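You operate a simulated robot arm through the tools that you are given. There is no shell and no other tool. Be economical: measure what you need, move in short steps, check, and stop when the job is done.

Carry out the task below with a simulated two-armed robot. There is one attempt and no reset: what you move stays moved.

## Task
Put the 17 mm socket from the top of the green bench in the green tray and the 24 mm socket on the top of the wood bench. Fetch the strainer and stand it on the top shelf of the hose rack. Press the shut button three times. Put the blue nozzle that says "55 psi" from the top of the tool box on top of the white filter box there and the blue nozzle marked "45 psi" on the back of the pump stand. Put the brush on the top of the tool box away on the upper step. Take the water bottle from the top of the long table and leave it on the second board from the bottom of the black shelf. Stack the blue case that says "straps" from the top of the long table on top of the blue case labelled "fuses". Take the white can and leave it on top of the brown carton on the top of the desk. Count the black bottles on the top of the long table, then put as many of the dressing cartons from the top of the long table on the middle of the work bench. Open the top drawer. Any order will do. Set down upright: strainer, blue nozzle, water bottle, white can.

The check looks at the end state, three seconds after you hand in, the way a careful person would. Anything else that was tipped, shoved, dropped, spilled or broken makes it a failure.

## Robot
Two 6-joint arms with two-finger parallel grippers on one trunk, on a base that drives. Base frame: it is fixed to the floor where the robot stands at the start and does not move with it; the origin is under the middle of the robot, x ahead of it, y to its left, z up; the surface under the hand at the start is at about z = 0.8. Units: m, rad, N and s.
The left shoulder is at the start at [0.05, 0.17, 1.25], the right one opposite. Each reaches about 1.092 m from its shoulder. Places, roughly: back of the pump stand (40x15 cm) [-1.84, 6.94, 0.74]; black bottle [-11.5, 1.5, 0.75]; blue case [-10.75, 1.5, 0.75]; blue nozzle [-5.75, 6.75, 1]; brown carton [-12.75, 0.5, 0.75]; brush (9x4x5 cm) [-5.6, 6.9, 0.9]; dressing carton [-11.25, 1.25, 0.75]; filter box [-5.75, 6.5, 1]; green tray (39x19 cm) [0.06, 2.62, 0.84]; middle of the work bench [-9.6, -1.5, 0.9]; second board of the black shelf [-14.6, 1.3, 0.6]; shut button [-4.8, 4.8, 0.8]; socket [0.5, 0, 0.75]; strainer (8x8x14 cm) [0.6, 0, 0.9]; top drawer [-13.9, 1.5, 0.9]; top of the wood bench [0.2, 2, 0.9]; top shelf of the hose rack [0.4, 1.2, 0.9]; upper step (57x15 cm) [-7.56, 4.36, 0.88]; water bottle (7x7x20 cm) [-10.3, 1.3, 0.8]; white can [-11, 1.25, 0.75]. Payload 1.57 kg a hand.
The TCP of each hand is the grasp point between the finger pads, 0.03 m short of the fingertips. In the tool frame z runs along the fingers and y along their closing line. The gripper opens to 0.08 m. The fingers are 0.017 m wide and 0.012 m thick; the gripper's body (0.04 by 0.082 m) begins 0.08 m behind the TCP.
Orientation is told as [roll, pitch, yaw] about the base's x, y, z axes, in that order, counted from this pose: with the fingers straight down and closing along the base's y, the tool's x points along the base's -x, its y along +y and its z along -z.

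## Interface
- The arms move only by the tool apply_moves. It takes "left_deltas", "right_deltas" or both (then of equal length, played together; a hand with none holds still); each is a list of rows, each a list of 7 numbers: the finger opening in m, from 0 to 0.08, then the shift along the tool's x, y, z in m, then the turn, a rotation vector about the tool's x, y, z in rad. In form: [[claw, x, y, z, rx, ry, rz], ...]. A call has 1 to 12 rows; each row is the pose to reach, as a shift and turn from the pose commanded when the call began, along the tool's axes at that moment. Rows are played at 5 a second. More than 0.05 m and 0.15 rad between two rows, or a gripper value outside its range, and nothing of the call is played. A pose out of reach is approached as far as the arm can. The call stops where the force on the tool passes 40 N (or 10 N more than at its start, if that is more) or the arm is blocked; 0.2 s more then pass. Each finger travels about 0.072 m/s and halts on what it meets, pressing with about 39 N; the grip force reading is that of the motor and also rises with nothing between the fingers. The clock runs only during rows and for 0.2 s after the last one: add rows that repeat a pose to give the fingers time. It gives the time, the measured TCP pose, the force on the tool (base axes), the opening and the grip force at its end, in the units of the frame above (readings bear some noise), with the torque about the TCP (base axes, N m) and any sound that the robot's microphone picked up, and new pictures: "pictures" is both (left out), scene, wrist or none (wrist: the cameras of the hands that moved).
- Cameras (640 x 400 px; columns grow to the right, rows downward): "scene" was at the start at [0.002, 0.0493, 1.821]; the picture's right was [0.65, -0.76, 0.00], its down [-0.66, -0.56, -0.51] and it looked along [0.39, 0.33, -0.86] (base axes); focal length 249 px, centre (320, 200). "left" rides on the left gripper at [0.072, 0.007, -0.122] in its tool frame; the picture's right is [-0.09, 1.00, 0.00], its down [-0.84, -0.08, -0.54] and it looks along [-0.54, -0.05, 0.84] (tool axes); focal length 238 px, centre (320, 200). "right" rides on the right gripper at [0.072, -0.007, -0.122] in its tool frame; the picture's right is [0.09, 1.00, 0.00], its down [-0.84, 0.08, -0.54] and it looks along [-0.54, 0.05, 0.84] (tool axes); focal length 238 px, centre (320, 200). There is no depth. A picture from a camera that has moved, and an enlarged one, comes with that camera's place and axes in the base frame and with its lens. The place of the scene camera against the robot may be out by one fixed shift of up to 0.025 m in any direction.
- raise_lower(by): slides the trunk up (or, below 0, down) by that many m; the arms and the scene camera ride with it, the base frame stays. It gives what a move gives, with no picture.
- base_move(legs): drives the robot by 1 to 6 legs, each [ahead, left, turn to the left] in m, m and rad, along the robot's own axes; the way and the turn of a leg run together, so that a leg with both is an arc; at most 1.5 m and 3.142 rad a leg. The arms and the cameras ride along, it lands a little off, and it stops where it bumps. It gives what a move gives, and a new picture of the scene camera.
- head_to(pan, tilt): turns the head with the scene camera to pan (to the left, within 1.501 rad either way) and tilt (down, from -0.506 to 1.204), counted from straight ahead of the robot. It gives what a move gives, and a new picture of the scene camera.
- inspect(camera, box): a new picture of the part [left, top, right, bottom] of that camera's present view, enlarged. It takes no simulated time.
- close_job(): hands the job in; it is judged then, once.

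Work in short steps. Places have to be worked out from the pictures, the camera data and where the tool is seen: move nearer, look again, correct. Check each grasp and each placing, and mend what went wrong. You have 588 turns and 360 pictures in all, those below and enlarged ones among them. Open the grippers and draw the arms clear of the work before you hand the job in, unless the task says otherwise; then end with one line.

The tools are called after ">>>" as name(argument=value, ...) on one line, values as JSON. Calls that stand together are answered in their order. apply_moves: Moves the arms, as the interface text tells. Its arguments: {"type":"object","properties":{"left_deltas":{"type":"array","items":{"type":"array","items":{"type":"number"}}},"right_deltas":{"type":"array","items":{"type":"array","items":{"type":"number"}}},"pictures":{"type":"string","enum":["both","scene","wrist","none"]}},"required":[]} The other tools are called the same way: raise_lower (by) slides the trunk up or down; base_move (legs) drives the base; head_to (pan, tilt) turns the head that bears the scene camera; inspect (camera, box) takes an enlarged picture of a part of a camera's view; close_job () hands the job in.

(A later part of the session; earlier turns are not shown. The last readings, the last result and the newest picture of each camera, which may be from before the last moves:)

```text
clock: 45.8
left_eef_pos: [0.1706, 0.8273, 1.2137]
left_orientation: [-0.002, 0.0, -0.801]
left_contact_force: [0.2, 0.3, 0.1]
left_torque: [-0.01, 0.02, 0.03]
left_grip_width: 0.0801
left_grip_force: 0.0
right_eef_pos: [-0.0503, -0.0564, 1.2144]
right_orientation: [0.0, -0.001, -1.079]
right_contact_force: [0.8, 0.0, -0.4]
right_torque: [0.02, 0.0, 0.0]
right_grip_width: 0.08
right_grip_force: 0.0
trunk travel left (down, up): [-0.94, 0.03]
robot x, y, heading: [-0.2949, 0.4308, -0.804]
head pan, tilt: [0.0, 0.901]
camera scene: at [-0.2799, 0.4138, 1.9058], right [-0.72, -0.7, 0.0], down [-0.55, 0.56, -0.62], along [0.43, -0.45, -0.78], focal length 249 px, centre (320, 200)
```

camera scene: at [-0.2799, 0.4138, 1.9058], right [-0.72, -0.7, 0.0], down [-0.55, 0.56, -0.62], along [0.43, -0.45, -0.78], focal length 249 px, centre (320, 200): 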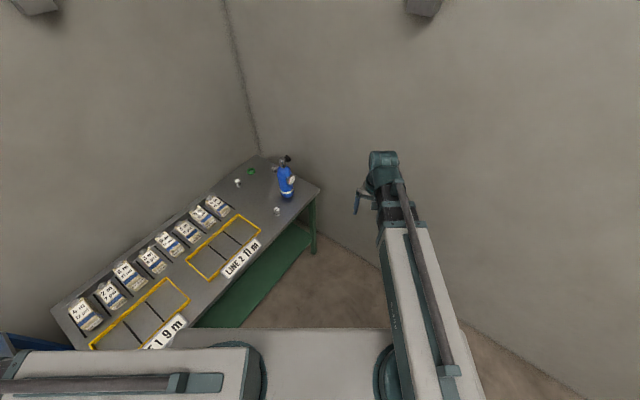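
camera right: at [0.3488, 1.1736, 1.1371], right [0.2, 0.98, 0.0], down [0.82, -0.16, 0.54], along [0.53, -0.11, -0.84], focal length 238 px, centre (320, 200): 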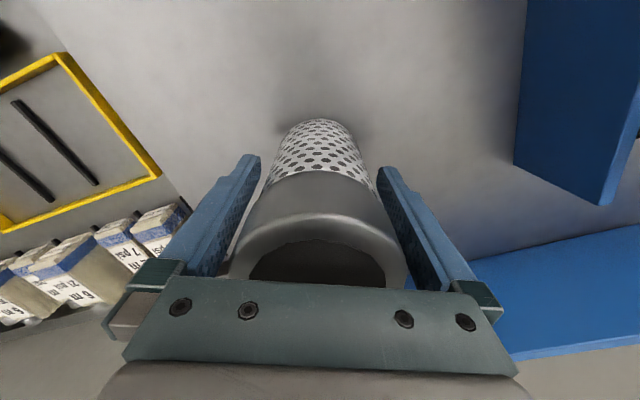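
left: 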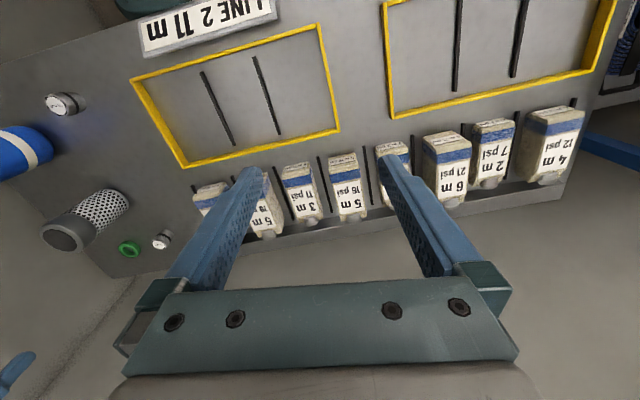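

Wall on the right is at y≈−0.49, bottle at (0.473, −0.106) and about 1.09 tall. Better stand: heading 0 at about (−0.12, −0.08); the right arm passes right of the bottle with a tilted hand, the left arm takes the 24 mm.

>>> base_move(legs=[[0, 0, 0.8], [0, -0.51, 0], [0.17, 0, 0]])

>>> head_to(pan=0.0, tilt=0.8)

```text
clock: 52.0
left_eef_pos: [-0.0865, 0.536, 1.2141]
left_orientation: [-0.002, 0.001, 0.005]
left_contact_force: [-0.1, -0.2, 0.0]
left_torque: [-0.01, 0.04, -0.05]
left_grip_width: 0.08
left_grip_force: 0.0
right_eef_pos: [0.3966, -0.2379, 1.2152]
right_orientation: [0.0, 0.003, -0.276]
right_contact_force: [-0.1, -0.3, 0.5]
right_torque: [-0.01, 0.02, 0.01]
right_grip_width: 0.08
right_grip_force: 0.1
trunk travel left (down, up): [-0.94, 0.03]
robot x, y, heading: [-0.1261, -0.0733, 0.001]
head pan, tilt: [0.0, 0.901]
camera scene: at [-0.0987, -0.0676, 1.9057], right [0.0, -1.0, 0.0], down [-0.78, 0.0, -0.62], along [0.62, 0.0, -0.78], focal length 249 px, centre (320, 200)
```

scene: 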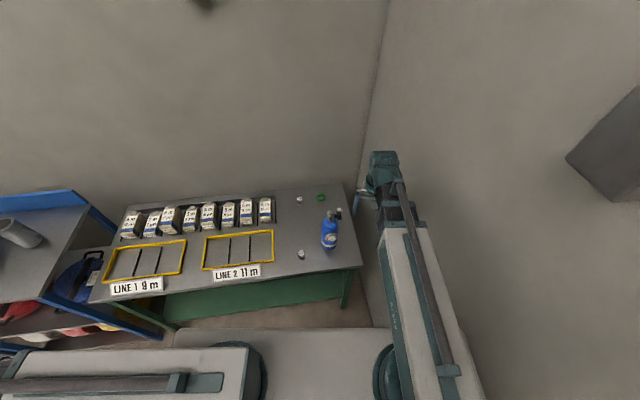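

```text
clock: 52.6
left_eef_pos: [-0.0881, 0.5361, 1.2144]
left_orientation: [-0.002, 0.001, 0.003]
left_contact_force: [0.2, 0.0, -0.9]
left_torque: [0.02, -0.01, -0.01]
left_grip_width: 0.0801
left_grip_force: 0.1
right_eef_pos: [0.3953, -0.2378, 1.2158]
right_orientation: [0.0, 0.0, -0.274]
right_contact_force: [-0.6, 0.2, -0.3]
right_torque: [0.0, -0.03, 0.0]
right_grip_width: 0.0798
right_grip_force: 0.0
trunk travel left (down, up): [-0.94, 0.03]
robot x, y, heading: [-0.13, -0.0706, 0.003]
head pan, tilt: [0.0, 0.799]
camera scene: at [-0.0961, -0.0676, 1.9137], right [0.0, -1.0, 0.0], down [-0.72, 0.0, -0.7], along [0.7, 0.0, -0.72], focal length 249 px, centre (320, 200)
```

scene: 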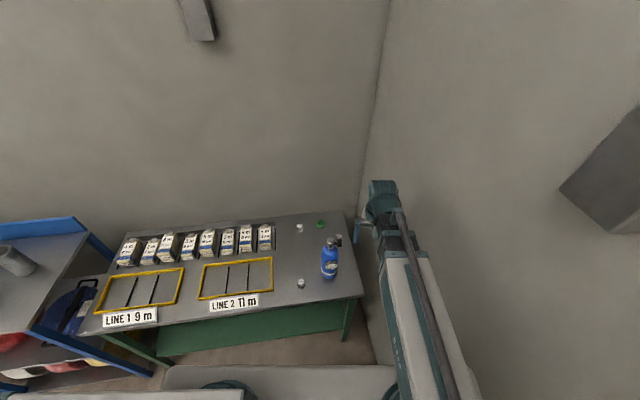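

Now I bring the right hand above the 17 mm socket, turning it so that the fingers close along x.

>>> apply_moves(right_deltas=[[0.08, -0.028, 0.0156, 0, 0, 0, 0.144], [0.08, -0.056, 0.031, 0, 0, 0, 0.288], [0.08, -0.084, 0.0467, 0, 0, 0, 0.432], [0.08, -0.1125, 0.062, 0, 0, 0, 0.576], [0.08, -0.14, 0.078, 0, 0, 0, 0.72], [0.08, -0.169, 0.093, 0, 0, 0, 0.864], [0.08, -0.197, 0.109, 0, 0, 0, 1.008], [0.08, -0.225, 0.1245, 0, 0, 0, 1.152], [0.08, -0.253, 0.14, 0, 0, 0, 1.296]], pictures="wrist")

```text
clock: 54.6
left_eef_pos: [-0.0862, 0.5357, 1.2135]
left_orientation: [-0.001, 0.002, 0.002]
left_contact_force: [0.3, -0.9, 0.4]
left_torque: [0.01, -0.01, -0.02]
left_grip_width: 0.08
left_grip_force: 0.1
right_eef_pos: [0.6786, -0.1702, 1.2151]
right_orientation: [0.0, 0.0, -1.576]
right_contact_force: [-0.5, -0.1, -0.1]
right_torque: [0.02, 0.02, -0.05]
right_grip_width: 0.0801
right_grip_force: 0.2
trunk travel left (down, up): [-0.94, 0.03]
robot x, y, heading: [-0.1259, -0.0727, 0.002]
head pan, tilt: [0.0, 0.799]
camera right: at [0.6711, -0.0985, 1.3367], right [1.0, 0.09, 0.0], down [0.07, -0.84, 0.54], along [0.05, -0.54, -0.84], focal length 238 px, centre (320, 200)
```

right: 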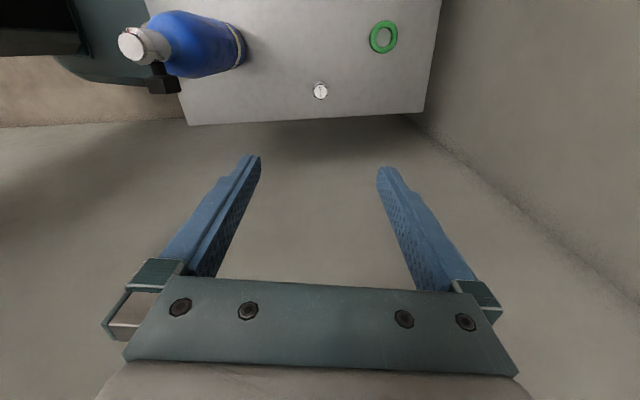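

Socket confirmed at (0.679, −0.169). I tilt the hand 0.4 rad about its closing line, so that the wrist and arm stay well right of the bottle's nozzle.

>>> apply_moves(right_deltas=[[0.08, 0, 0, -0.002, 0, 0.13, 0], [0.08, 0, 0, -0.008, 0, 0.27, 0], [0.08, 0, 0, -0.016, 0, 0.4, 0], [0.08, 0, 0, -0.016, 0, 0.4, 0]], pictures="wrist")

```text
clock: 55.6
left_eef_pos: [-0.0869, 0.5364, 1.2151]
left_orientation: [-0.001, -0.001, 0.005]
left_contact_force: [-0.2, 0.3, -0.3]
left_torque: [-0.01, 0.01, -0.04]
left_grip_width: 0.0801
left_grip_force: 0.0
right_eef_pos: [0.6767, -0.1697, 1.2334]
right_orientation: [0.001, 0.402, -1.573]
right_contact_force: [0.1, -0.4, -0.5]
right_torque: [-0.02, 0.01, 0.0]
right_grip_width: 0.0796
right_grip_force: 0.0
trunk travel left (down, up): [-0.94, 0.03]
robot x, y, heading: [-0.1296, -0.0723, 0.004]
head pan, tilt: [0.0, 0.799]
camera right: at [0.6703, -0.1507, 1.373], right [1.0, 0.08, 0.04], down [0.08, -0.98, 0.17], along [0.05, -0.17, -0.98], focal length 238 px, centre (320, 200)
```

right: 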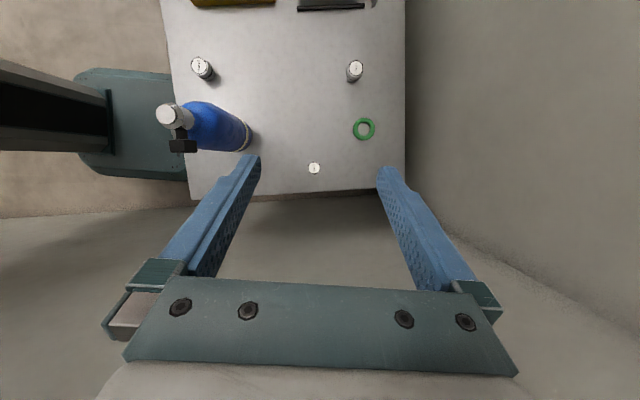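

Tilt works (TCP rose 18 mm). Now I swing the left hand round to above the 24 mm socket.

>>> apply_moves(left_deltas=[[0.08, -0.047, -0.004, 0, 0, 0, 0], [0.08, -0.094, -0.008, 0, 0, 0, 0], [0.08, -0.141, -0.012, 0, 0, 0, 0], [0.08, -0.187, -0.016, 0, 0, 0, 0], [0.08, -0.225, -0.039, 0, 0, 0, 0], [0.08, -0.262, -0.061, 0, 0, 0, 0], [0.08, -0.3, -0.084, 0, 0, 0, 0], [0.08, -0.337, -0.106, 0, 0, 0, 0], [0.08, -0.365, -0.144, 0, 0, 0, 0], [0.08, -0.392, -0.181, 0, 0, 0, 0], [0.08, -0.42, -0.219, 0, 0, 0, 0], [0.08, -0.447, -0.256, 0, 0, 0, 0]], pictures="none")

>>> apply_moves(left_deltas=[[0.08, -0.015, -0.042, 0, 0, 0, 0], [0.08, -0.03, -0.085, 0, 0, 0, 0], [0.08, -0.045, -0.127, 0, 0, 0, 0], [0.08, -0.06, -0.17, 0, 0, 0, 0], [0.08, -0.063, -0.215, 0, 0, 0, 0], [0.08, -0.066, -0.255, 0, 0, 0, 0]], pictures="both")

```text
clock: 58.2
left_eef_pos: [0.3607, 0.2799, 1.215]
left_orientation: [-0.001, 0.003, 0.004]
left_contact_force: [0.1, -0.6, -0.8]
left_torque: [-0.02, 0.0, 0.0]
left_grip_width: 0.0797
left_grip_force: 0.2
right_eef_pos: [0.6781, -0.1716, 1.2318]
right_orientation: [0.0, 0.4, -1.572]
right_contact_force: [-0.2, 0.8, -0.4]
right_torque: [0.03, 0.02, 0.01]
right_grip_width: 0.08
right_grip_force: 0.0
trunk travel left (down, up): [-0.94, 0.03]
robot x, y, heading: [-0.1244, -0.0741, 0.007]
head pan, tilt: [0.0, 0.799]
```

```text
clock: 59.6
left_eef_pos: [0.4265, 0.0261, 1.216]
left_orientation: [-0.002, -0.001, 0.003]
left_contact_force: [0.3, -0.2, -0.2]
left_torque: [-0.02, 0.0, 0.04]
left_grip_width: 0.0797
left_grip_force: 0.1
right_eef_pos: [0.6768, -0.1703, 1.2314]
right_orientation: [0.0, 0.399, -1.571]
right_contact_force: [0.9, 0.5, 0.0]
right_torque: [0.01, -0.03, -0.01]
right_grip_width: 0.0802
right_grip_force: 0.0
trunk travel left (down, up): [-0.94, 0.03]
robot x, y, heading: [-0.1272, -0.074, 0.0]
head pan, tilt: [0.0, 0.799]
camera scene: at [-0.0952, -0.0684, 1.9137], right [0.0, -1.0, 0.0], down [-0.72, 0.0, -0.7], along [0.7, 0.0, -0.72], focal length 249 px, centre (320, 200)
camera left: at [0.3541, 0.0321, 1.3372], right [0.09, 1.0, 0.0], down [0.84, -0.07, 0.54], along [0.54, -0.05, -0.84], focal length 238 px, centre (320, 200)
```

scene: 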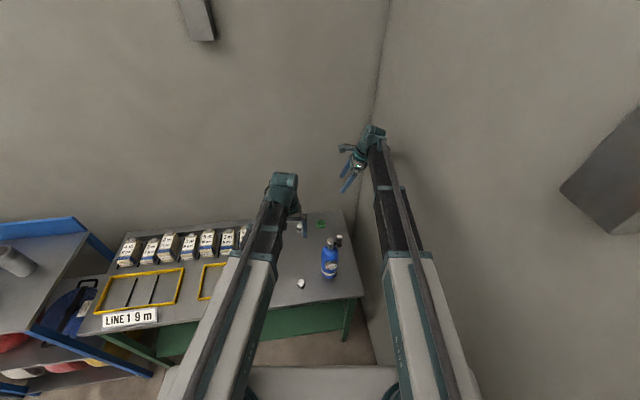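
left: 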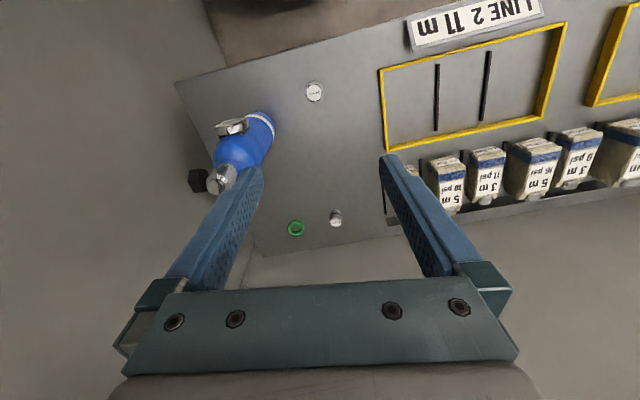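

24 mm works out at (0.423, 0.013). I turn the left hand likewise and tilt it the other way, so that it stays clear of the bottle's gauge.

>>> apply_moves(left_deltas=[[0.08, 0.0035, -0.006, 0, 0, 0, 0.143], [0.08, 0.0035, -0.012, 0, 0, 0, 0.286], [0.08, 0.0035, -0.012, 0, 0, 0, 0.429], [0.08, 0.0035, -0.012, 0, 0, 0, 0.572], [0.08, 0.0035, -0.012, 0, 0, 0, 0.715], [0.08, 0.0035, -0.012, 0, 0, 0, 0.858], [0.08, 0.0035, -0.012, 0, 0, 0, 1.001], [0.08, 0.0035, -0.012, 0, 0, 0, 1.144], [0.08, 0.0035, -0.012, 0, 0, 0, 1.287], [0.08, 0.0035, -0.012, 0, 0, 0, 1.43], [0.08, 0.0035, -0.012, 0, 0, 0, 1.573]], pictures="none")

>>> apply_moves(left_deltas=[[0.08, 0, 0, -0.002, 0, -0.13, 0], [0.08, 0, 0, -0.008, 0, -0.27, 0], [0.08, 0, 0, -0.017, 0, -0.4, 0], [0.08, 0, 0, -0.017, 0, -0.4, 0]], pictures="wrist")

```text
clock: 62.0
left_eef_pos: [0.4235, 0.0147, 1.2151]
left_orientation: [-0.001, -0.003, -1.573]
left_contact_force: [-0.1, -0.4, 0.0]
left_torque: [-0.02, 0.02, -0.02]
left_grip_width: 0.0801
left_grip_force: 0.0
right_eef_pos: [0.6768, -0.171, 1.232]
right_orientation: [-0.001, 0.399, -1.573]
right_contact_force: [0.5, -1.0, 0.3]
right_torque: [0.01, -0.06, -0.03]
right_grip_width: 0.0798
right_grip_force: 0.1
trunk travel left (down, up): [-0.94, 0.03]
robot x, y, heading: [-0.1274, -0.0735, 0.003]
head pan, tilt: [0.0, 0.799]
```

```text
clock: 63.0
left_eef_pos: [0.4243, 0.0146, 1.2329]
left_orientation: [0.0, -0.403, -1.57]
left_contact_force: [-0.6, -0.1, 0.0]
left_torque: [-0.02, -0.02, -0.02]
left_grip_width: 0.0803
left_grip_force: 0.1
right_eef_pos: [0.678, -0.1711, 1.2325]
right_orientation: [0.0, 0.398, -1.573]
right_contact_force: [0.1, -0.2, -0.6]
right_torque: [0.01, 0.0, 0.01]
right_grip_width: 0.0803
right_grip_force: 0.1
trunk travel left (down, up): [-0.94, 0.03]
robot x, y, heading: [-0.1266, -0.0715, 0.006]
head pan, tilt: [0.0, 0.799]
camera left: at [0.4297, 0.1283, 1.3169], right [1.0, -0.08, 0.04], down [-0.08, -0.56, 0.83], along [-0.05, -0.83, -0.56], focal length 238 px, centre (320, 200)
```

left: 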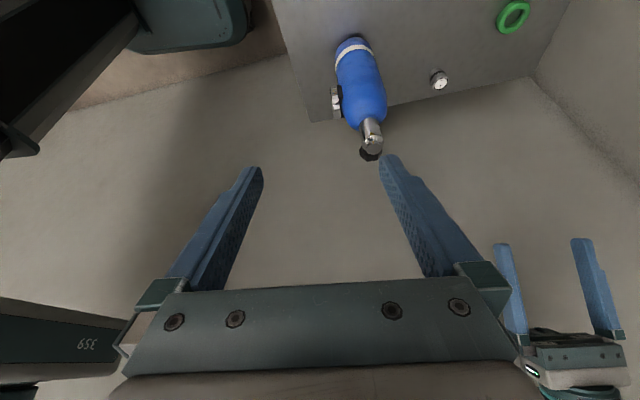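

Both hands are posed. I lower 0.2 m and look at both wrist views.

>>> raise_lower(by=-0.22)

>>> inspect(camera="right", box=[0, 0, 640, 400])

>>> inspect(camera="left", box=[0, 0, 640, 400])

>>> inspect(camera="scene", box=[200, 100, 440, 300])

```text
clock: 65.4
left_eef_pos: [0.4242, 0.0142, 1.0113]
left_orientation: [0.0, -0.4, -1.569]
left_contact_force: [0.2, -0.6, -0.3]
left_torque: [-0.04, 0.0, 0.0]
left_grip_width: 0.08
left_grip_force: 0.0
right_eef_pos: [0.6774, -0.1708, 1.0121]
right_orientation: [0.0, 0.4, -1.575]
right_contact_force: [0.0, -0.1, -0.7]
right_torque: [0.01, 0.04, 0.03]
right_grip_width: 0.0798
right_grip_force: 0.1
trunk travel left (down, up): [-0.72, 0.25]
robot x, y, heading: [-0.1281, -0.0753, 0.003]
head pan, tilt: [0.0, 0.799]
```

```text
1.00 times, centred on (320, 200) of right (not enlarged: the box is as wide or as high as the picture)
camera zoom: at [0.6704, -0.1511, 1.1529], right [1.0, 0.08, 0.04], down [0.08, -0.98, 0.17], along [0.05, -0.17, -0.98], focal length 238 px, centre (320, 200)
```

zoom: 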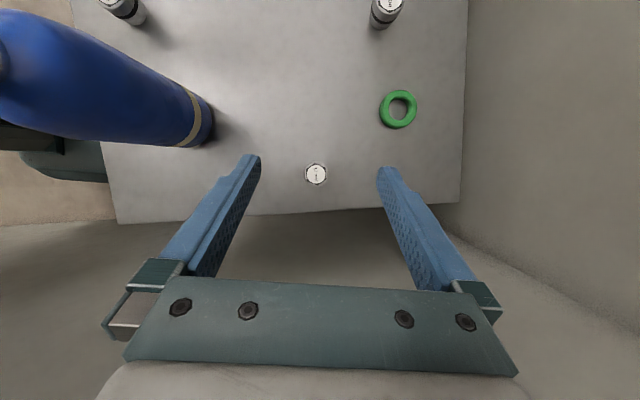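

```text
1.00 times, centred on (320, 200) of left (not enlarged: the box is as wide or as high as the picture)
camera zoom: at [0.4295, 0.1285, 1.097], right [1.0, -0.08, 0.04], down [-0.08, -0.56, 0.83], along [-0.05, -0.83, -0.56], focal length 238 px, centre (320, 200)
```

zoom: 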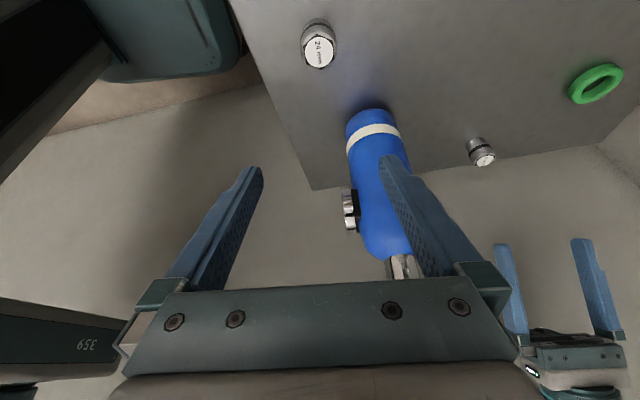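

```text
2.00 times, centred on (320, 200) of scene
camera zoom: at [-0.0956, -0.0677, 1.6938], right [0.0, -1.0, 0.0], down [-0.72, 0.0, -0.7], along [0.7, 0.0, -0.72], focal length 498 px, centre (320, 200)
```

zoom: 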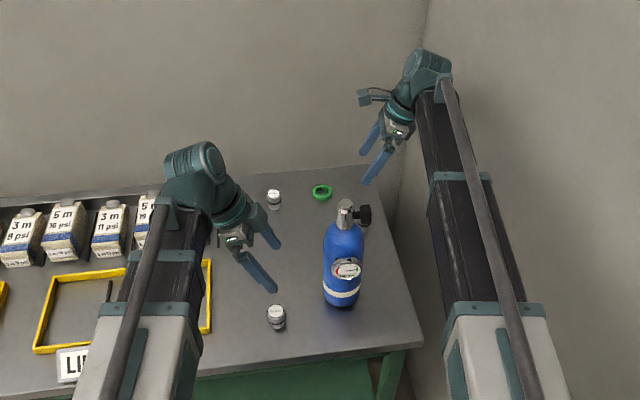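

Clearances look good. I lower another 0.1 m and re-measure both sockets.

>>> raise_lower(by=-0.11)

>>> inspect(camera="right", box=[0, 0, 640, 400])

>>> inspect(camera="left", box=[0, 0, 640, 400])

>>> inspect(camera="scene", box=[200, 100, 440, 300])

```text
clock: 66.8
left_eef_pos: [0.4226, 0.0151, 0.9018]
left_orientation: [0.0, -0.402, -1.57]
left_contact_force: [0.2, -0.4, -0.3]
left_torque: [-0.01, -0.03, 0.0]
left_grip_width: 0.0802
left_grip_force: 0.0
right_eef_pos: [0.6765, -0.1696, 0.9016]
right_orientation: [-0.002, 0.399, -1.572]
right_contact_force: [0.7, -0.2, 0.0]
right_torque: [-0.03, 0.02, -0.01]
right_grip_width: 0.0801
right_grip_force: 0.1
trunk travel left (down, up): [-0.61, 0.36]
robot x, y, heading: [-0.1295, -0.078, -0.001]
head pan, tilt: [0.0, 0.799]
```

```text
1.00 times, centred on (320, 200) of right (not enlarged: the box is as wide or as high as the picture)
camera zoom: at [0.6704, -0.1512, 1.0429], right [1.0, 0.08, 0.04], down [0.08, -0.98, 0.17], along [0.05, -0.17, -0.98], focal length 238 px, centre (320, 200)
```

zoom: 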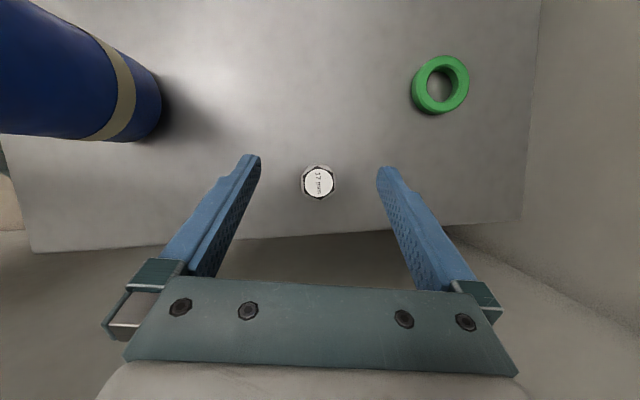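

```text
1.00 times, centred on (320, 200) of left (not enlarged: the box is as wide or as high as the picture)
camera zoom: at [0.4295, 0.1285, 0.987], right [1.0, -0.08, 0.04], down [-0.08, -0.56, 0.83], along [-0.05, -0.83, -0.56], focal length 238 px, centre (320, 200)
```

zoom: 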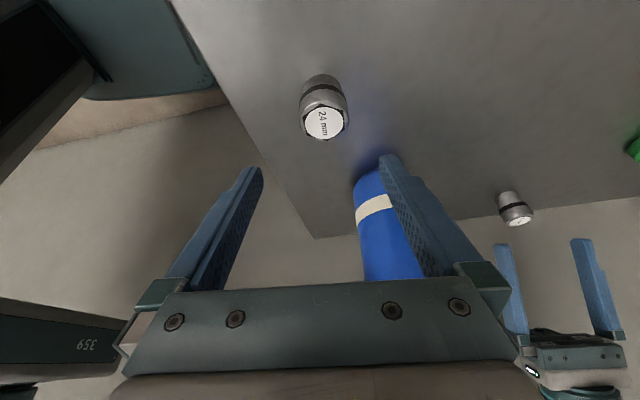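

```text
2.00 times, centred on (320, 200) of scene
camera zoom: at [-0.0956, -0.0677, 1.5838], right [0.0, -1.0, 0.0], down [-0.72, 0.0, -0.7], along [0.7, 0.0, -0.72], focal length 498 px, centre (320, 200)
```

zoom: 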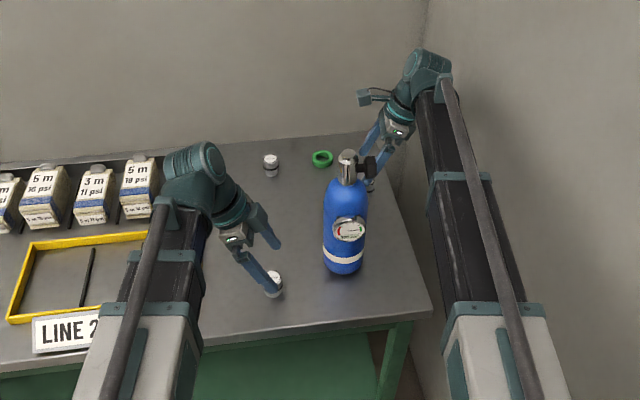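

24 mm: (0.428, 0.018), top z≈0.847. I nudge the left hand and lower 5 cm so the tips reach about z 0.82.

>>> apply_moves(left_deltas=[[0.08, 0.0032, 0.0045, -0.0014, 0, 0, 0], [0.08, 0.0032, 0.0045, -0.0014, 0, 0, 0]], pictures="none")

>>> raise_lower(by=-0.05)

>>> inspect(camera="right", box=[160, 80, 480, 280])

>>> inspect(camera="left", box=[160, 80, 480, 280])

```text
clock: 67.4
left_eef_pos: [0.4284, 0.019, 0.9028]
left_orientation: [0.0, -0.402, -1.57]
left_contact_force: [-0.6, -0.1, -0.4]
left_torque: [0.0, -0.02, 0.01]
left_grip_width: 0.08
left_grip_force: 0.0
right_eef_pos: [0.6779, -0.1705, 0.9028]
right_orientation: [0.001, 0.399, -1.574]
right_contact_force: [0.3, -0.4, 0.5]
right_torque: [0.0, 0.01, 0.01]
right_grip_width: 0.08
right_grip_force: 0.1
trunk travel left (down, up): [-0.61, 0.36]
robot x, y, heading: [-0.1246, -0.069, 0.006]
head pan, tilt: [0.0, 0.799]
```

```text
clock: 68.3
left_eef_pos: [0.4286, 0.0184, 0.8512]
left_orientation: [-0.002, -0.402, -1.568]
left_contact_force: [0.8, -0.4, -0.1]
left_torque: [0.01, -0.02, 0.03]
left_grip_width: 0.0798
left_grip_force: 0.0
right_eef_pos: [0.6765, -0.1699, 0.8512]
right_orientation: [0.0, 0.399, -1.572]
right_contact_force: [0.6, 0.0, -0.3]
right_torque: [-0.02, -0.02, -0.01]
right_grip_width: 0.0802
right_grip_force: 0.0
trunk travel left (down, up): [-0.56, 0.41]
robot x, y, heading: [-0.1234, -0.0721, 0.004]
head pan, tilt: [0.0, 0.799]
```

```text
2.00 times, centred on (320, 180) of right
camera zoom: at [0.6703, -0.1511, 0.9929], right [1.0, 0.08, 0.04], down [0.08, -0.98, 0.17], along [0.05, -0.17, -0.98], focal length 477 px, centre (320, 240)
```

zoom: 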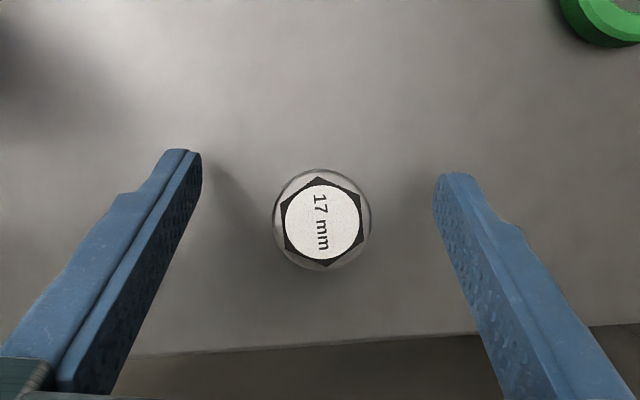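

```text
2.00 times, centred on (320, 180) of left
camera zoom: at [0.4341, 0.132, 0.937], right [1.0, -0.08, 0.04], down [-0.08, -0.56, 0.83], along [-0.05, -0.83, -0.56], focal length 477 px, centre (320, 240)
```

zoom: 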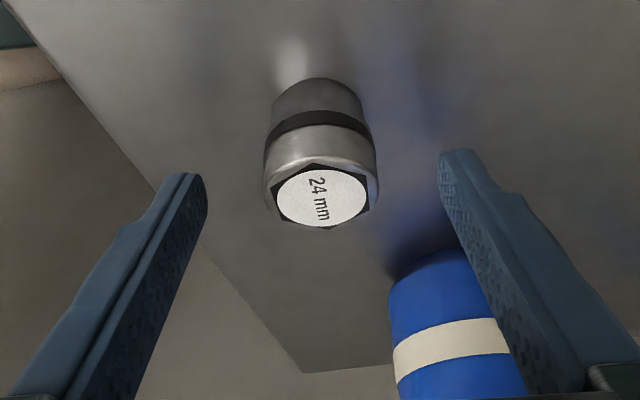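

Both sockets are between the fingers. I close both hands.

>>> apply_moves(left_deltas=[[0.04, 0, 0, 0, 0, 0, 0], [0.02, 0, 0, 0, 0, 0, 0], [0.0, 0, 0, 0, 0, 0, 0], [0.0, 0, 0, 0, 0, 0, 0], [0.0, 0, 0, 0, 0, 0, 0]], right_deltas=[[0.04, 0, 0, 0, 0, 0, 0], [0.02, 0, 0, 0, 0, 0, 0], [0.0, 0, 0, 0, 0, 0, 0], [0.0, 0, 0, 0, 0, 0, 0], [0.0, 0, 0, 0, 0, 0, 0]], pictures="wrist")

```text
clock: 69.5
left_eef_pos: [0.4281, 0.0183, 0.8524]
left_orientation: [0.002, -0.401, -1.569]
left_contact_force: [1.1, 1.0, 3.3]
left_torque: [-0.04, -0.02, -0.01]
left_grip_width: 0.0361
left_grip_force: 38.8
right_eef_pos: [0.6776, -0.171, 0.8528]
right_orientation: [0.0, 0.398, -1.573]
right_contact_force: [0.0, -0.4, 0.0]
right_torque: [-0.01, -0.04, -0.04]
right_grip_width: 0.031
right_grip_force: 38.7
trunk travel left (down, up): [-0.56, 0.41]
robot x, y, heading: [-0.1263, -0.0735, 0.003]
head pan, tilt: [0.0, 0.799]
camera right: at [0.6704, -0.1512, 0.9928], right [1.0, 0.08, 0.04], down [0.08, -0.98, 0.17], along [0.05, -0.17, -0.98], focal length 238 px, centre (320, 200)
camera left: at [0.4343, 0.132, 0.9369], right [1.0, -0.08, 0.04], down [-0.08, -0.56, 0.83], along [-0.05, -0.83, -0.56], focal length 238 px, centre (320, 200)
```

right: 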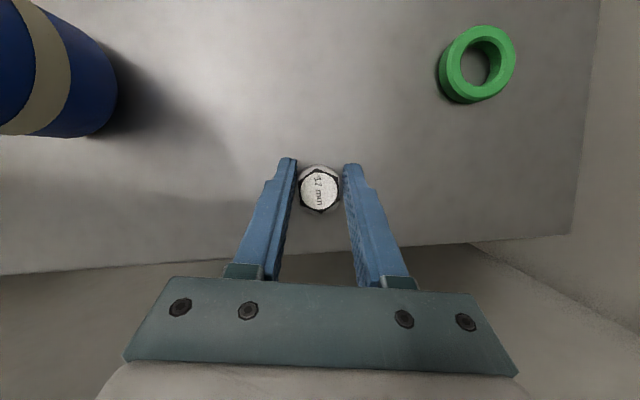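
left: 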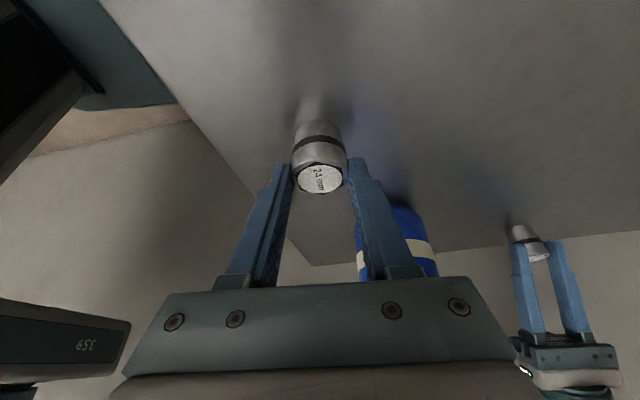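

Both gripped (36 and 31 mm). I raise 0.35 m.

>>> raise_lower(by=0.35)

>>> inspect(camera="right", box=[0, 0, 640, 400])

>>> inspect(camera="left", box=[0, 0, 640, 400])

```text
clock: 72.9
left_eef_pos: [0.4291, 0.019, 1.2028]
left_orientation: [0.001, -0.401, -1.568]
left_contact_force: [0.3, -0.1, -0.6]
left_torque: [0.0, -0.03, -0.02]
left_grip_width: 0.0361
left_grip_force: 38.6
right_eef_pos: [0.678, -0.1697, 1.2013]
right_orientation: [0.0, 0.4, -1.572]
right_contact_force: [0.0, 1.5, -1.1]
right_torque: [-0.02, 0.02, 0.03]
right_grip_width: 0.0312
right_grip_force: 39.3
trunk travel left (down, up): [-0.91, 0.06]
robot x, y, heading: [-0.1226, -0.0743, -0.002]
head pan, tilt: [0.0, 0.799]
```

```text
1.00 times, centred on (320, 200) of right (not enlarged: the box is as wide or as high as the picture)
camera zoom: at [0.6708, -0.1511, 1.3425], right [1.0, 0.08, 0.04], down [0.08, -0.98, 0.17], along [0.05, -0.17, -0.98], focal length 238 px, centre (320, 200)
```

zoom: 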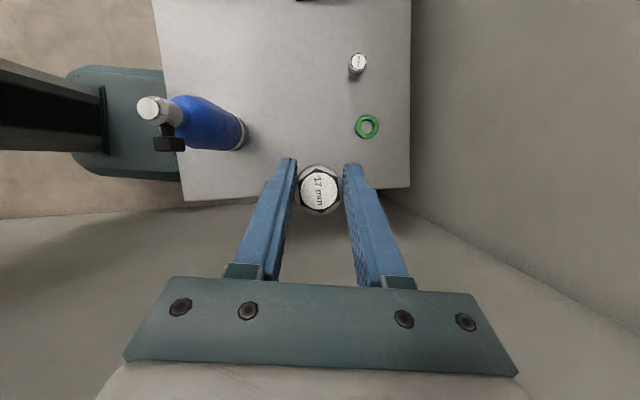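

```text
1.00 times, centred on (320, 200) of left (not enlarged: the box is as wide or as high as the picture)
camera zoom: at [0.4346, 0.132, 1.2867], right [1.0, -0.08, 0.04], down [-0.08, -0.56, 0.83], along [-0.05, -0.83, -0.56], focal length 238 px, centre (320, 200)
```

zoom: 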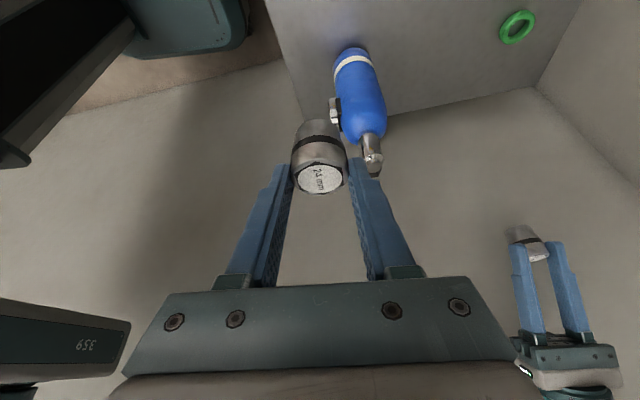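

Both held well. I back away 0.8 m and drive left past the rack toward the wood bench, then look.

>>> base_move(legs=[[-0.8, 0, 0], [0, 1.15, 0], [0, 1.15, 0]])

>>> head_to(pan=0.0, tilt=0.7)

```text
clock: 88.1
left_eef_pos: [-0.3856, 2.3296, 1.2019]
left_orientation: [0.0, -0.402, -1.555]
left_contact_force: [0.1, -0.3, -0.5]
left_torque: [0.03, 0.0, -0.03]
left_grip_width: 0.036
left_grip_force: 38.4
right_eef_pos: [-0.1344, 2.1454, 1.2006]
right_orientation: [0.001, 0.4, -1.557]
right_contact_force: [-0.4, 0.4, -1.4]
right_torque: [0.0, 0.0, 0.0]
right_grip_width: 0.031
right_grip_force: 39.2
trunk travel left (down, up): [-0.91, 0.06]
robot x, y, heading: [-0.9405, 2.2294, 0.019]
head pan, tilt: [0.0, 0.799]
camera scene: at [-0.9083, 2.2367, 1.8837], right [0.02, -1.0, 0.0], down [-0.72, -0.01, -0.7], along [0.7, 0.01, -0.72], focal length 249 px, centre (320, 200)
```

scene: 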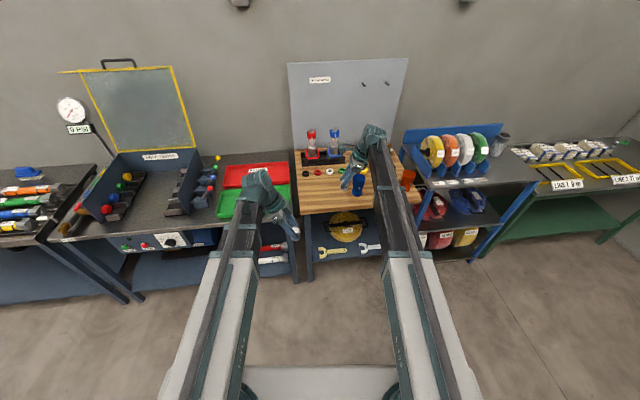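

```text
clock: 88.8
left_eef_pos: [-0.3854, 2.3302, 1.2028]
left_orientation: [0.0, -0.402, -1.555]
left_contact_force: [-0.6, 0.8, -1.4]
left_torque: [-0.01, -0.01, 0.01]
left_grip_width: 0.0357
left_grip_force: 39.6
right_eef_pos: [-0.1349, 2.1446, 1.2013]
right_orientation: [0.0, 0.401, -1.557]
right_contact_force: [-0.1, 0.6, -1.9]
right_torque: [-0.02, 0.0, 0.02]
right_grip_width: 0.0307
right_grip_force: 39.2
trunk travel left (down, up): [-0.91, 0.06]
robot x, y, heading: [-0.9401, 2.2306, 0.018]
head pan, tilt: [0.0, 0.7]
camera scene: at [-0.904, 2.2361, 1.8919], right [0.02, -1.0, 0.0], down [-0.64, -0.01, -0.76], along [0.76, 0.01, -0.64], focal length 249 px, centre (320, 200)
```

scene: 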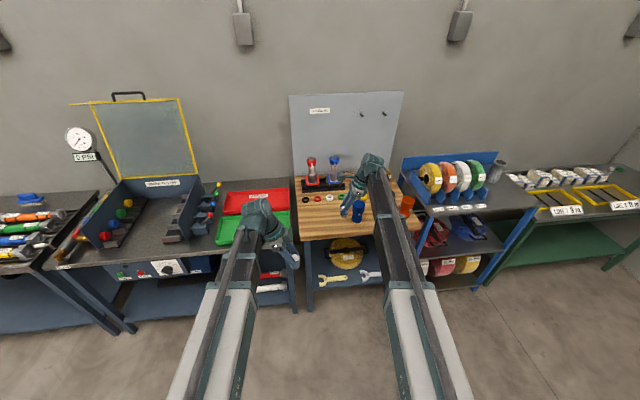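

Here is the whole bench row. I enlarge the wood bench and trays.

>>> inspect(camera="scene", box=[190, 150, 430, 270])

>>> inspect(camera="left", box=[0, 0, 640, 400])

```text
2.67 times, centred on (310, 210) of scene
camera zoom: at [-0.904, 2.2361, 1.8919], right [0.02, -1.0, 0.0], down [-0.64, -0.01, -0.76], along [0.76, 0.01, -0.64], focal length 663 px, centre (347, 173)
```

zoom: 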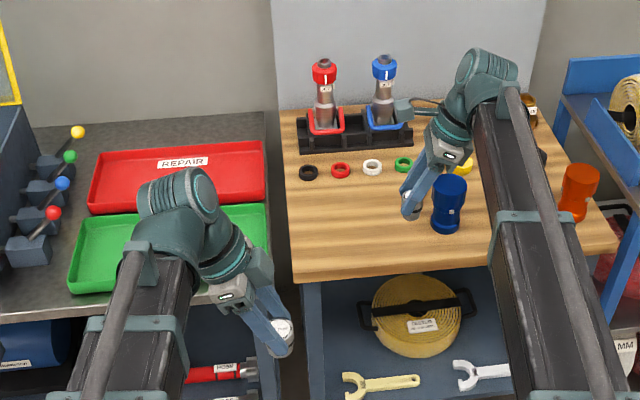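

```text
1.00 times, centred on (320, 200) of left (not enlarged: the box is as wide or as high as the picture)
camera zoom: at [-0.3818, 2.4435, 1.2868], right [1.0, -0.07, 0.04], down [-0.07, -0.56, 0.83], along [-0.04, -0.83, -0.56], focal length 238 px, centre (320, 200)
```

zoom: 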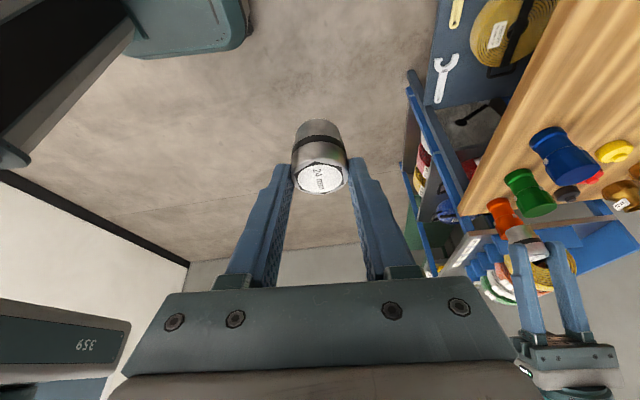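

The front-left part of the wood top near (0.06, 2.28) is free. I retract the right hand, then drive 0.28 m ahead.

>>> apply_moves(right_deltas=[[0, 0, -0.047, 0, 0, 0, 0], [0, 0, -0.094, 0, 0, 0, 0], [0, 0, -0.141, 0, 0, 0, 0], [0, 0, -0.188, 0, 0, 0, 0], [0, 0, -0.235, 0, 0, 0, 0], [0, 0, -0.28, 0, 0, 0, 0]], pictures="none")

>>> base_move(legs=[[0.28, 0, -0.015]])

```text
clock: 90.2
left_eef_pos: [-0.3861, 2.3302, 1.2014]
left_orientation: [0.0, -0.401, -1.555]
left_contact_force: [0.2, -0.6, -2.0]
left_torque: [0.0, -0.04, 0.0]
left_grip_width: 0.0359
left_grip_force: 38.6
right_eef_pos: [-0.4151, 2.1392, 1.2018]
right_orientation: [0.0, 0.401, -1.556]
right_contact_force: [0.4, -0.3, -1.4]
right_torque: [0.01, 0.02, 0.0]
right_grip_width: 0.0308
right_grip_force: 38.4
trunk travel left (down, up): [-0.91, 0.06]
robot x, y, heading: [-0.9423, 2.2316, 0.021]
head pan, tilt: [0.0, 0.7]
```

```text
clock: 92.1
left_eef_pos: [-0.1018, 2.3237, 1.202]
left_orientation: [0.0, -0.402, -1.573]
left_contact_force: [0.1, -0.8, -0.7]
left_torque: [-0.02, -0.02, -0.03]
left_grip_width: 0.0364
left_grip_force: 38.8
right_eef_pos: [-0.1323, 2.1321, 1.2009]
right_orientation: [-0.001, 0.401, -1.578]
right_contact_force: [1.2, 0.1, -1.3]
right_torque: [0.0, 0.05, 0.02]
right_grip_width: 0.0308
right_grip_force: 39.1
trunk travel left (down, up): [-0.91, 0.06]
robot x, y, heading: [-0.6568, 2.2332, 0.004]
head pan, tilt: [0.0, 0.7]
camera scene: at [-0.6213, 2.2382, 1.8919], right [0.0, -1.0, 0.0], down [-0.65, 0.0, -0.76], along [0.76, 0.0, -0.65], focal length 249 px, centre (320, 200)
```

scene: 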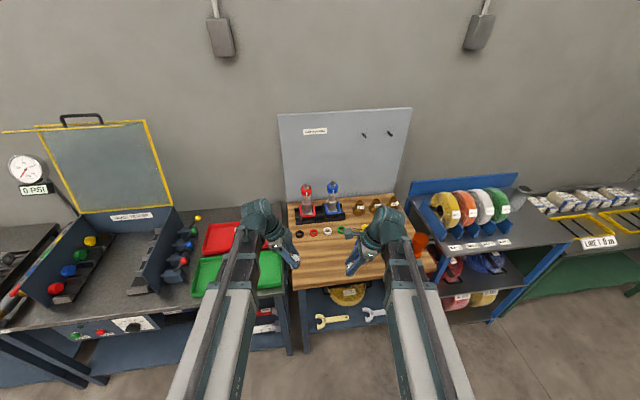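

I extend the left hand to (0.073, 2.27), over the free wood.

>>> apply_moves(left_deltas=[[0, -0.0127, 0.044, 0.0053, 0, 0, 0], [0, -0.0253, 0.0875, 0.0107, 0, 0, 0], [0, -0.038, 0.131, 0.016, 0, 0, 0], [0, -0.0507, 0.175, 0.0214, 0, 0, 0], [0, -0.0507, 0.175, 0.0214, 0, 0, 0]], pictures="wrist")

>>> raise_lower(by=-0.2)

>>> inspect(camera="scene", box=[200, 150, 440, 330])

>>> inspect(camera="left", box=[0, 0, 640, 400])

```text
clock: 93.3
left_eef_pos: [0.0713, 2.2656, 1.2023]
left_orientation: [0.003, -0.403, -1.572]
left_contact_force: [-0.3, -0.2, -2.4]
left_torque: [0.02, 0.04, 0.0]
left_grip_width: 0.0359
left_grip_force: 38.8
right_eef_pos: [-0.1347, 2.1325, 1.2023]
right_orientation: [0.0, 0.4, -1.574]
right_contact_force: [-0.3, -0.2, -1.2]
right_torque: [-0.02, 0.01, 0.01]
right_grip_width: 0.031
right_grip_force: 38.7
trunk travel left (down, up): [-0.91, 0.06]
robot x, y, heading: [-0.658, 2.2328, 0.004]
head pan, tilt: [0.0, 0.7]
camera left: at [0.0775, 2.3788, 1.287], right [1.0, -0.09, 0.04], down [-0.08, -0.56, 0.83], along [-0.05, -0.83, -0.56], focal length 238 px, centre (320, 200)
```

left: 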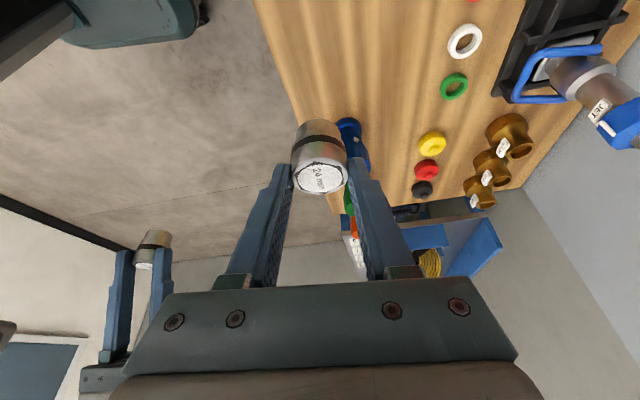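

```text
clock: 95.5
left_eef_pos: [0.0716, 2.2654, 1.0024]
left_orientation: [0.001, -0.4, -1.573]
left_contact_force: [-0.1, 0.4, -1.1]
left_torque: [-0.01, 0.0, 0.02]
left_grip_width: 0.036
left_grip_force: 39.0
right_eef_pos: [-0.134, 2.1339, 1.0022]
right_orientation: [0.0, 0.4, -1.576]
right_contact_force: [-0.6, 0.5, -1.4]
right_torque: [0.0, -0.01, -0.01]
right_grip_width: 0.0307
right_grip_force: 39.0
trunk travel left (down, up): [-0.71, 0.26]
robot x, y, heading: [-0.6602, 2.2334, -0.001]
head pan, tilt: [0.0, 0.7]
```

```text
2.22 times, centred on (320, 240) of scene
camera zoom: at [-0.623, 2.2382, 1.692], right [0.0, -1.0, 0.0], down [-0.64, 0.0, -0.76], along [0.76, 0.0, -0.64], focal length 553 px, centre (320, 111)
```

zoom: 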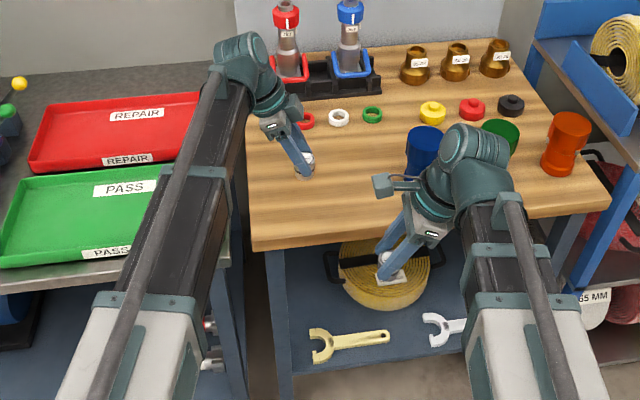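

```text
1.00 times, centred on (320, 200) of left (not enlarged: the box is as wide or as high as the picture)
camera zoom: at [0.0779, 2.3788, 1.0868], right [1.0, -0.09, 0.04], down [-0.08, -0.56, 0.83], along [-0.05, -0.83, -0.56], focal length 238 px, centre (320, 200)
```

zoom: 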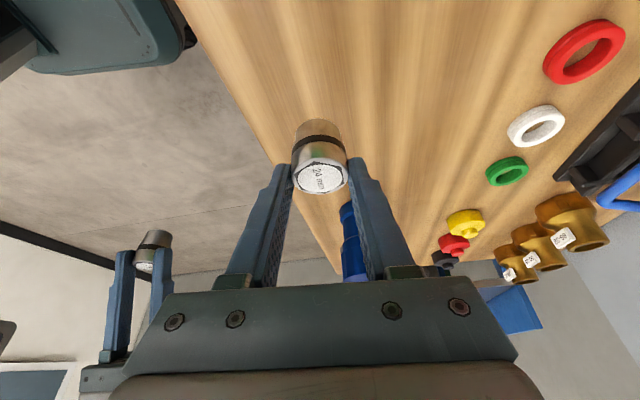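

Placement is free. I lower 4 cm, then in small steps until contact.

>>> raise_lower(by=-0.045)

>>> inspect(camera="left", box=[200, 60, 440, 210])

```text
clock: 96.4
left_eef_pos: [0.0722, 2.2649, 0.9574]
left_orientation: [0.0, -0.402, -1.574]
left_contact_force: [-0.7, 0.2, -1.2]
left_torque: [0.01, -0.02, 0.0]
left_grip_width: 0.0361
left_grip_force: 38.4
right_eef_pos: [-0.1334, 2.133, 0.9574]
right_orientation: [-0.001, 0.398, -1.577]
right_contact_force: [0.1, 0.1, -1.8]
right_torque: [0.0, 0.0, -0.02]
right_grip_width: 0.0311
right_grip_force: 38.6
trunk travel left (down, up): [-0.665, 0.305]
robot x, y, heading: [-0.6569, 2.2327, 0.008]
head pan, tilt: [0.0, 0.7]
```

```text
2.67 times, centred on (320, 135) of left
camera zoom: at [0.0778, 2.3788, 1.0419], right [1.0, -0.09, 0.04], down [-0.08, -0.56, 0.83], along [-0.05, -0.83, -0.56], focal length 636 px, centre (320, 373)
```

zoom: 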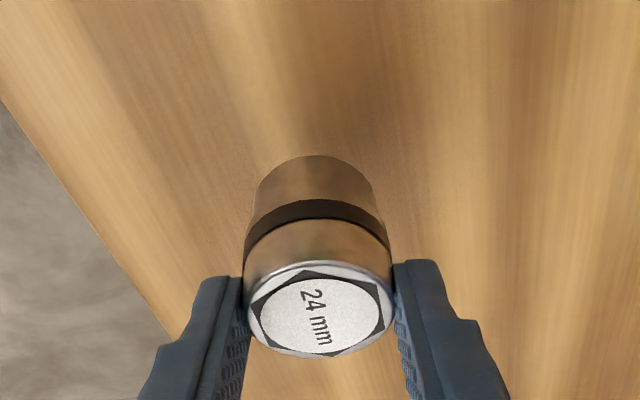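

Shadow is close; I lower in 1 cm steps reading the force.

>>> raise_lower(by=-0.01)

>>> raise_lower(by=-0.006)

```text
clock: 97.0
left_eef_pos: [0.0721, 2.2648, 0.9479]
left_orientation: [0.0, -0.401, -1.571]
left_contact_force: [-0.6, 0.2, -1.1]
left_torque: [-0.03, -0.01, -0.04]
left_grip_width: 0.036
left_grip_force: 38.3
right_eef_pos: [-0.1354, 2.1336, 0.9472]
right_orientation: [-0.001, 0.399, -1.576]
right_contact_force: [0.6, 0.2, -1.1]
right_torque: [0.02, -0.03, -0.02]
right_grip_width: 0.0307
right_grip_force: 39.0
trunk travel left (down, up): [-0.655, 0.315]
robot x, y, heading: [-0.6591, 2.231, 0.001]
head pan, tilt: [0.0, 0.7]
```

```text
clock: 97.5
left_eef_pos: [0.0712, 2.2659, 0.9421]
left_orientation: [-0.001, -0.402, -1.572]
left_contact_force: [0.5, -0.8, -0.9]
left_torque: [-0.03, 0.0, -0.03]
left_grip_width: 0.036
left_grip_force: 39.1
right_eef_pos: [-0.134, 2.1329, 0.9403]
right_orientation: [0.001, 0.4, -1.576]
right_contact_force: [-0.9, 0.4, -1.8]
right_torque: [0.0, -0.01, 0.01]
right_grip_width: 0.0309
right_grip_force: 39.2
trunk travel left (down, up): [-0.649, 0.321]
robot x, y, heading: [-0.6615, 2.2319, 0.001]
head pan, tilt: [0.0, 0.7]
```

>>> raise_lower(by=-0.006)

>>> inspect(camera="left", box=[200, 60, 440, 210])

```text
clock: 98.1
left_eef_pos: [0.0724, 2.2648, 0.9351]
left_orientation: [0.001, -0.403, -1.571]
left_contact_force: [-0.6, 0.0, -1.4]
left_torque: [0.01, 0.02, 0.03]
left_grip_width: 0.0359
left_grip_force: 38.6
right_eef_pos: [-0.1348, 2.134, 0.9358]
right_orientation: [0.0, 0.401, -1.575]
right_contact_force: [-0.1, 0.4, -1.6]
right_torque: [-0.01, 0.04, 0.01]
right_grip_width: 0.0308
right_grip_force: 38.9
trunk travel left (down, up): [-0.643, 0.327]
robot x, y, heading: [-0.658, 2.2355, -0.002]
head pan, tilt: [0.0, 0.7]
```

```text
2.67 times, centred on (320, 135) of left
camera zoom: at [0.0779, 2.3788, 1.0198], right [1.0, -0.09, 0.04], down [-0.08, -0.56, 0.83], along [-0.05, -0.83, -0.56], focal length 636 px, centre (320, 373)
```

zoom: 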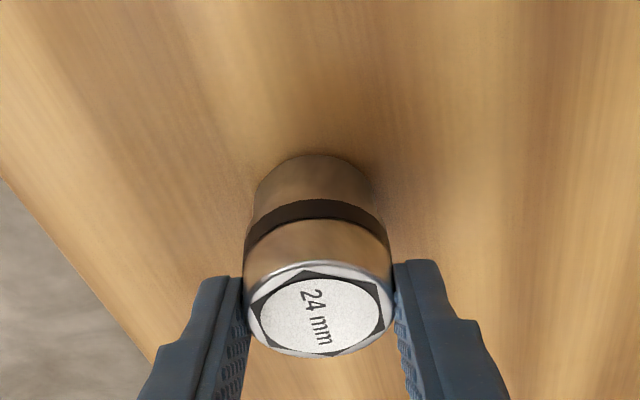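

Still hovering slightly. I continue in small steps.

>>> raise_lower(by=-0.01)

>>> raise_lower(by=-0.006)

>>> inspect(camera="left", box=[200, 60, 440, 210])

```text
clock: 98.6
left_eef_pos: [0.0707, 2.2656, 0.9267]
left_orientation: [0.003, -0.404, -1.573]
left_contact_force: [1.3, 1.9, 24.5]
left_torque: [-0.15, 0.05, -0.05]
left_grip_width: 0.0358
left_grip_force: 38.8
right_eef_pos: [-0.1359, 2.1322, 0.9269]
right_orientation: [0.002, 0.399, -1.573]
right_contact_force: [-0.7, -0.4, -0.9]
right_torque: [0.0, 0.0, -0.03]
right_grip_width: 0.031
right_grip_force: 38.6
trunk travel left (down, up): [-0.633, 0.337]
robot x, y, heading: [-0.659, 2.2303, 0.003]
head pan, tilt: [0.0, 0.7]
```

```text
clock: 99.2
left_eef_pos: [0.0696, 2.265, 0.9207]
left_orientation: [0.0, -0.404, -1.573]
left_contact_force: [-1.2, -0.4, 24.1]
left_torque: [-0.24, 0.04, -0.02]
left_grip_width: 0.0355
left_grip_force: 38.8
right_eef_pos: [-0.1354, 2.134, 0.9196]
right_orientation: [0.003, 0.4, -1.575]
right_contact_force: [-0.5, 0.5, -1.6]
right_torque: [0.02, -0.03, 0.02]
right_grip_width: 0.031
right_grip_force: 39.3
trunk travel left (down, up): [-0.627, 0.343]
robot x, y, heading: [-0.6605, 2.2334, -0.004]
head pan, tilt: [0.0, 0.7]
```

```text
2.67 times, centred on (320, 135) of left
camera zoom: at [0.0759, 2.3784, 1.005], right [1.0, -0.09, 0.04], down [-0.08, -0.56, 0.83], along [-0.05, -0.83, -0.56], focal length 636 px, centre (320, 373)
```

zoom: 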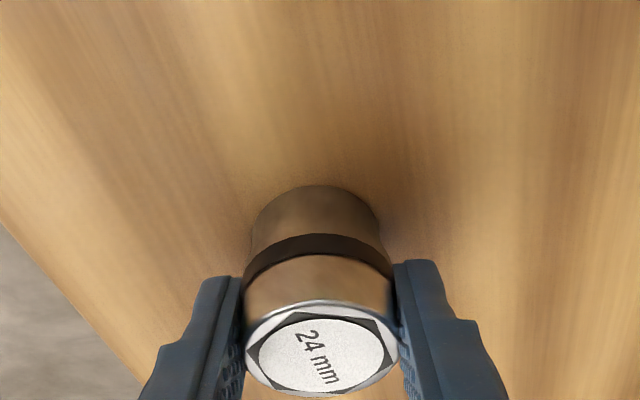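

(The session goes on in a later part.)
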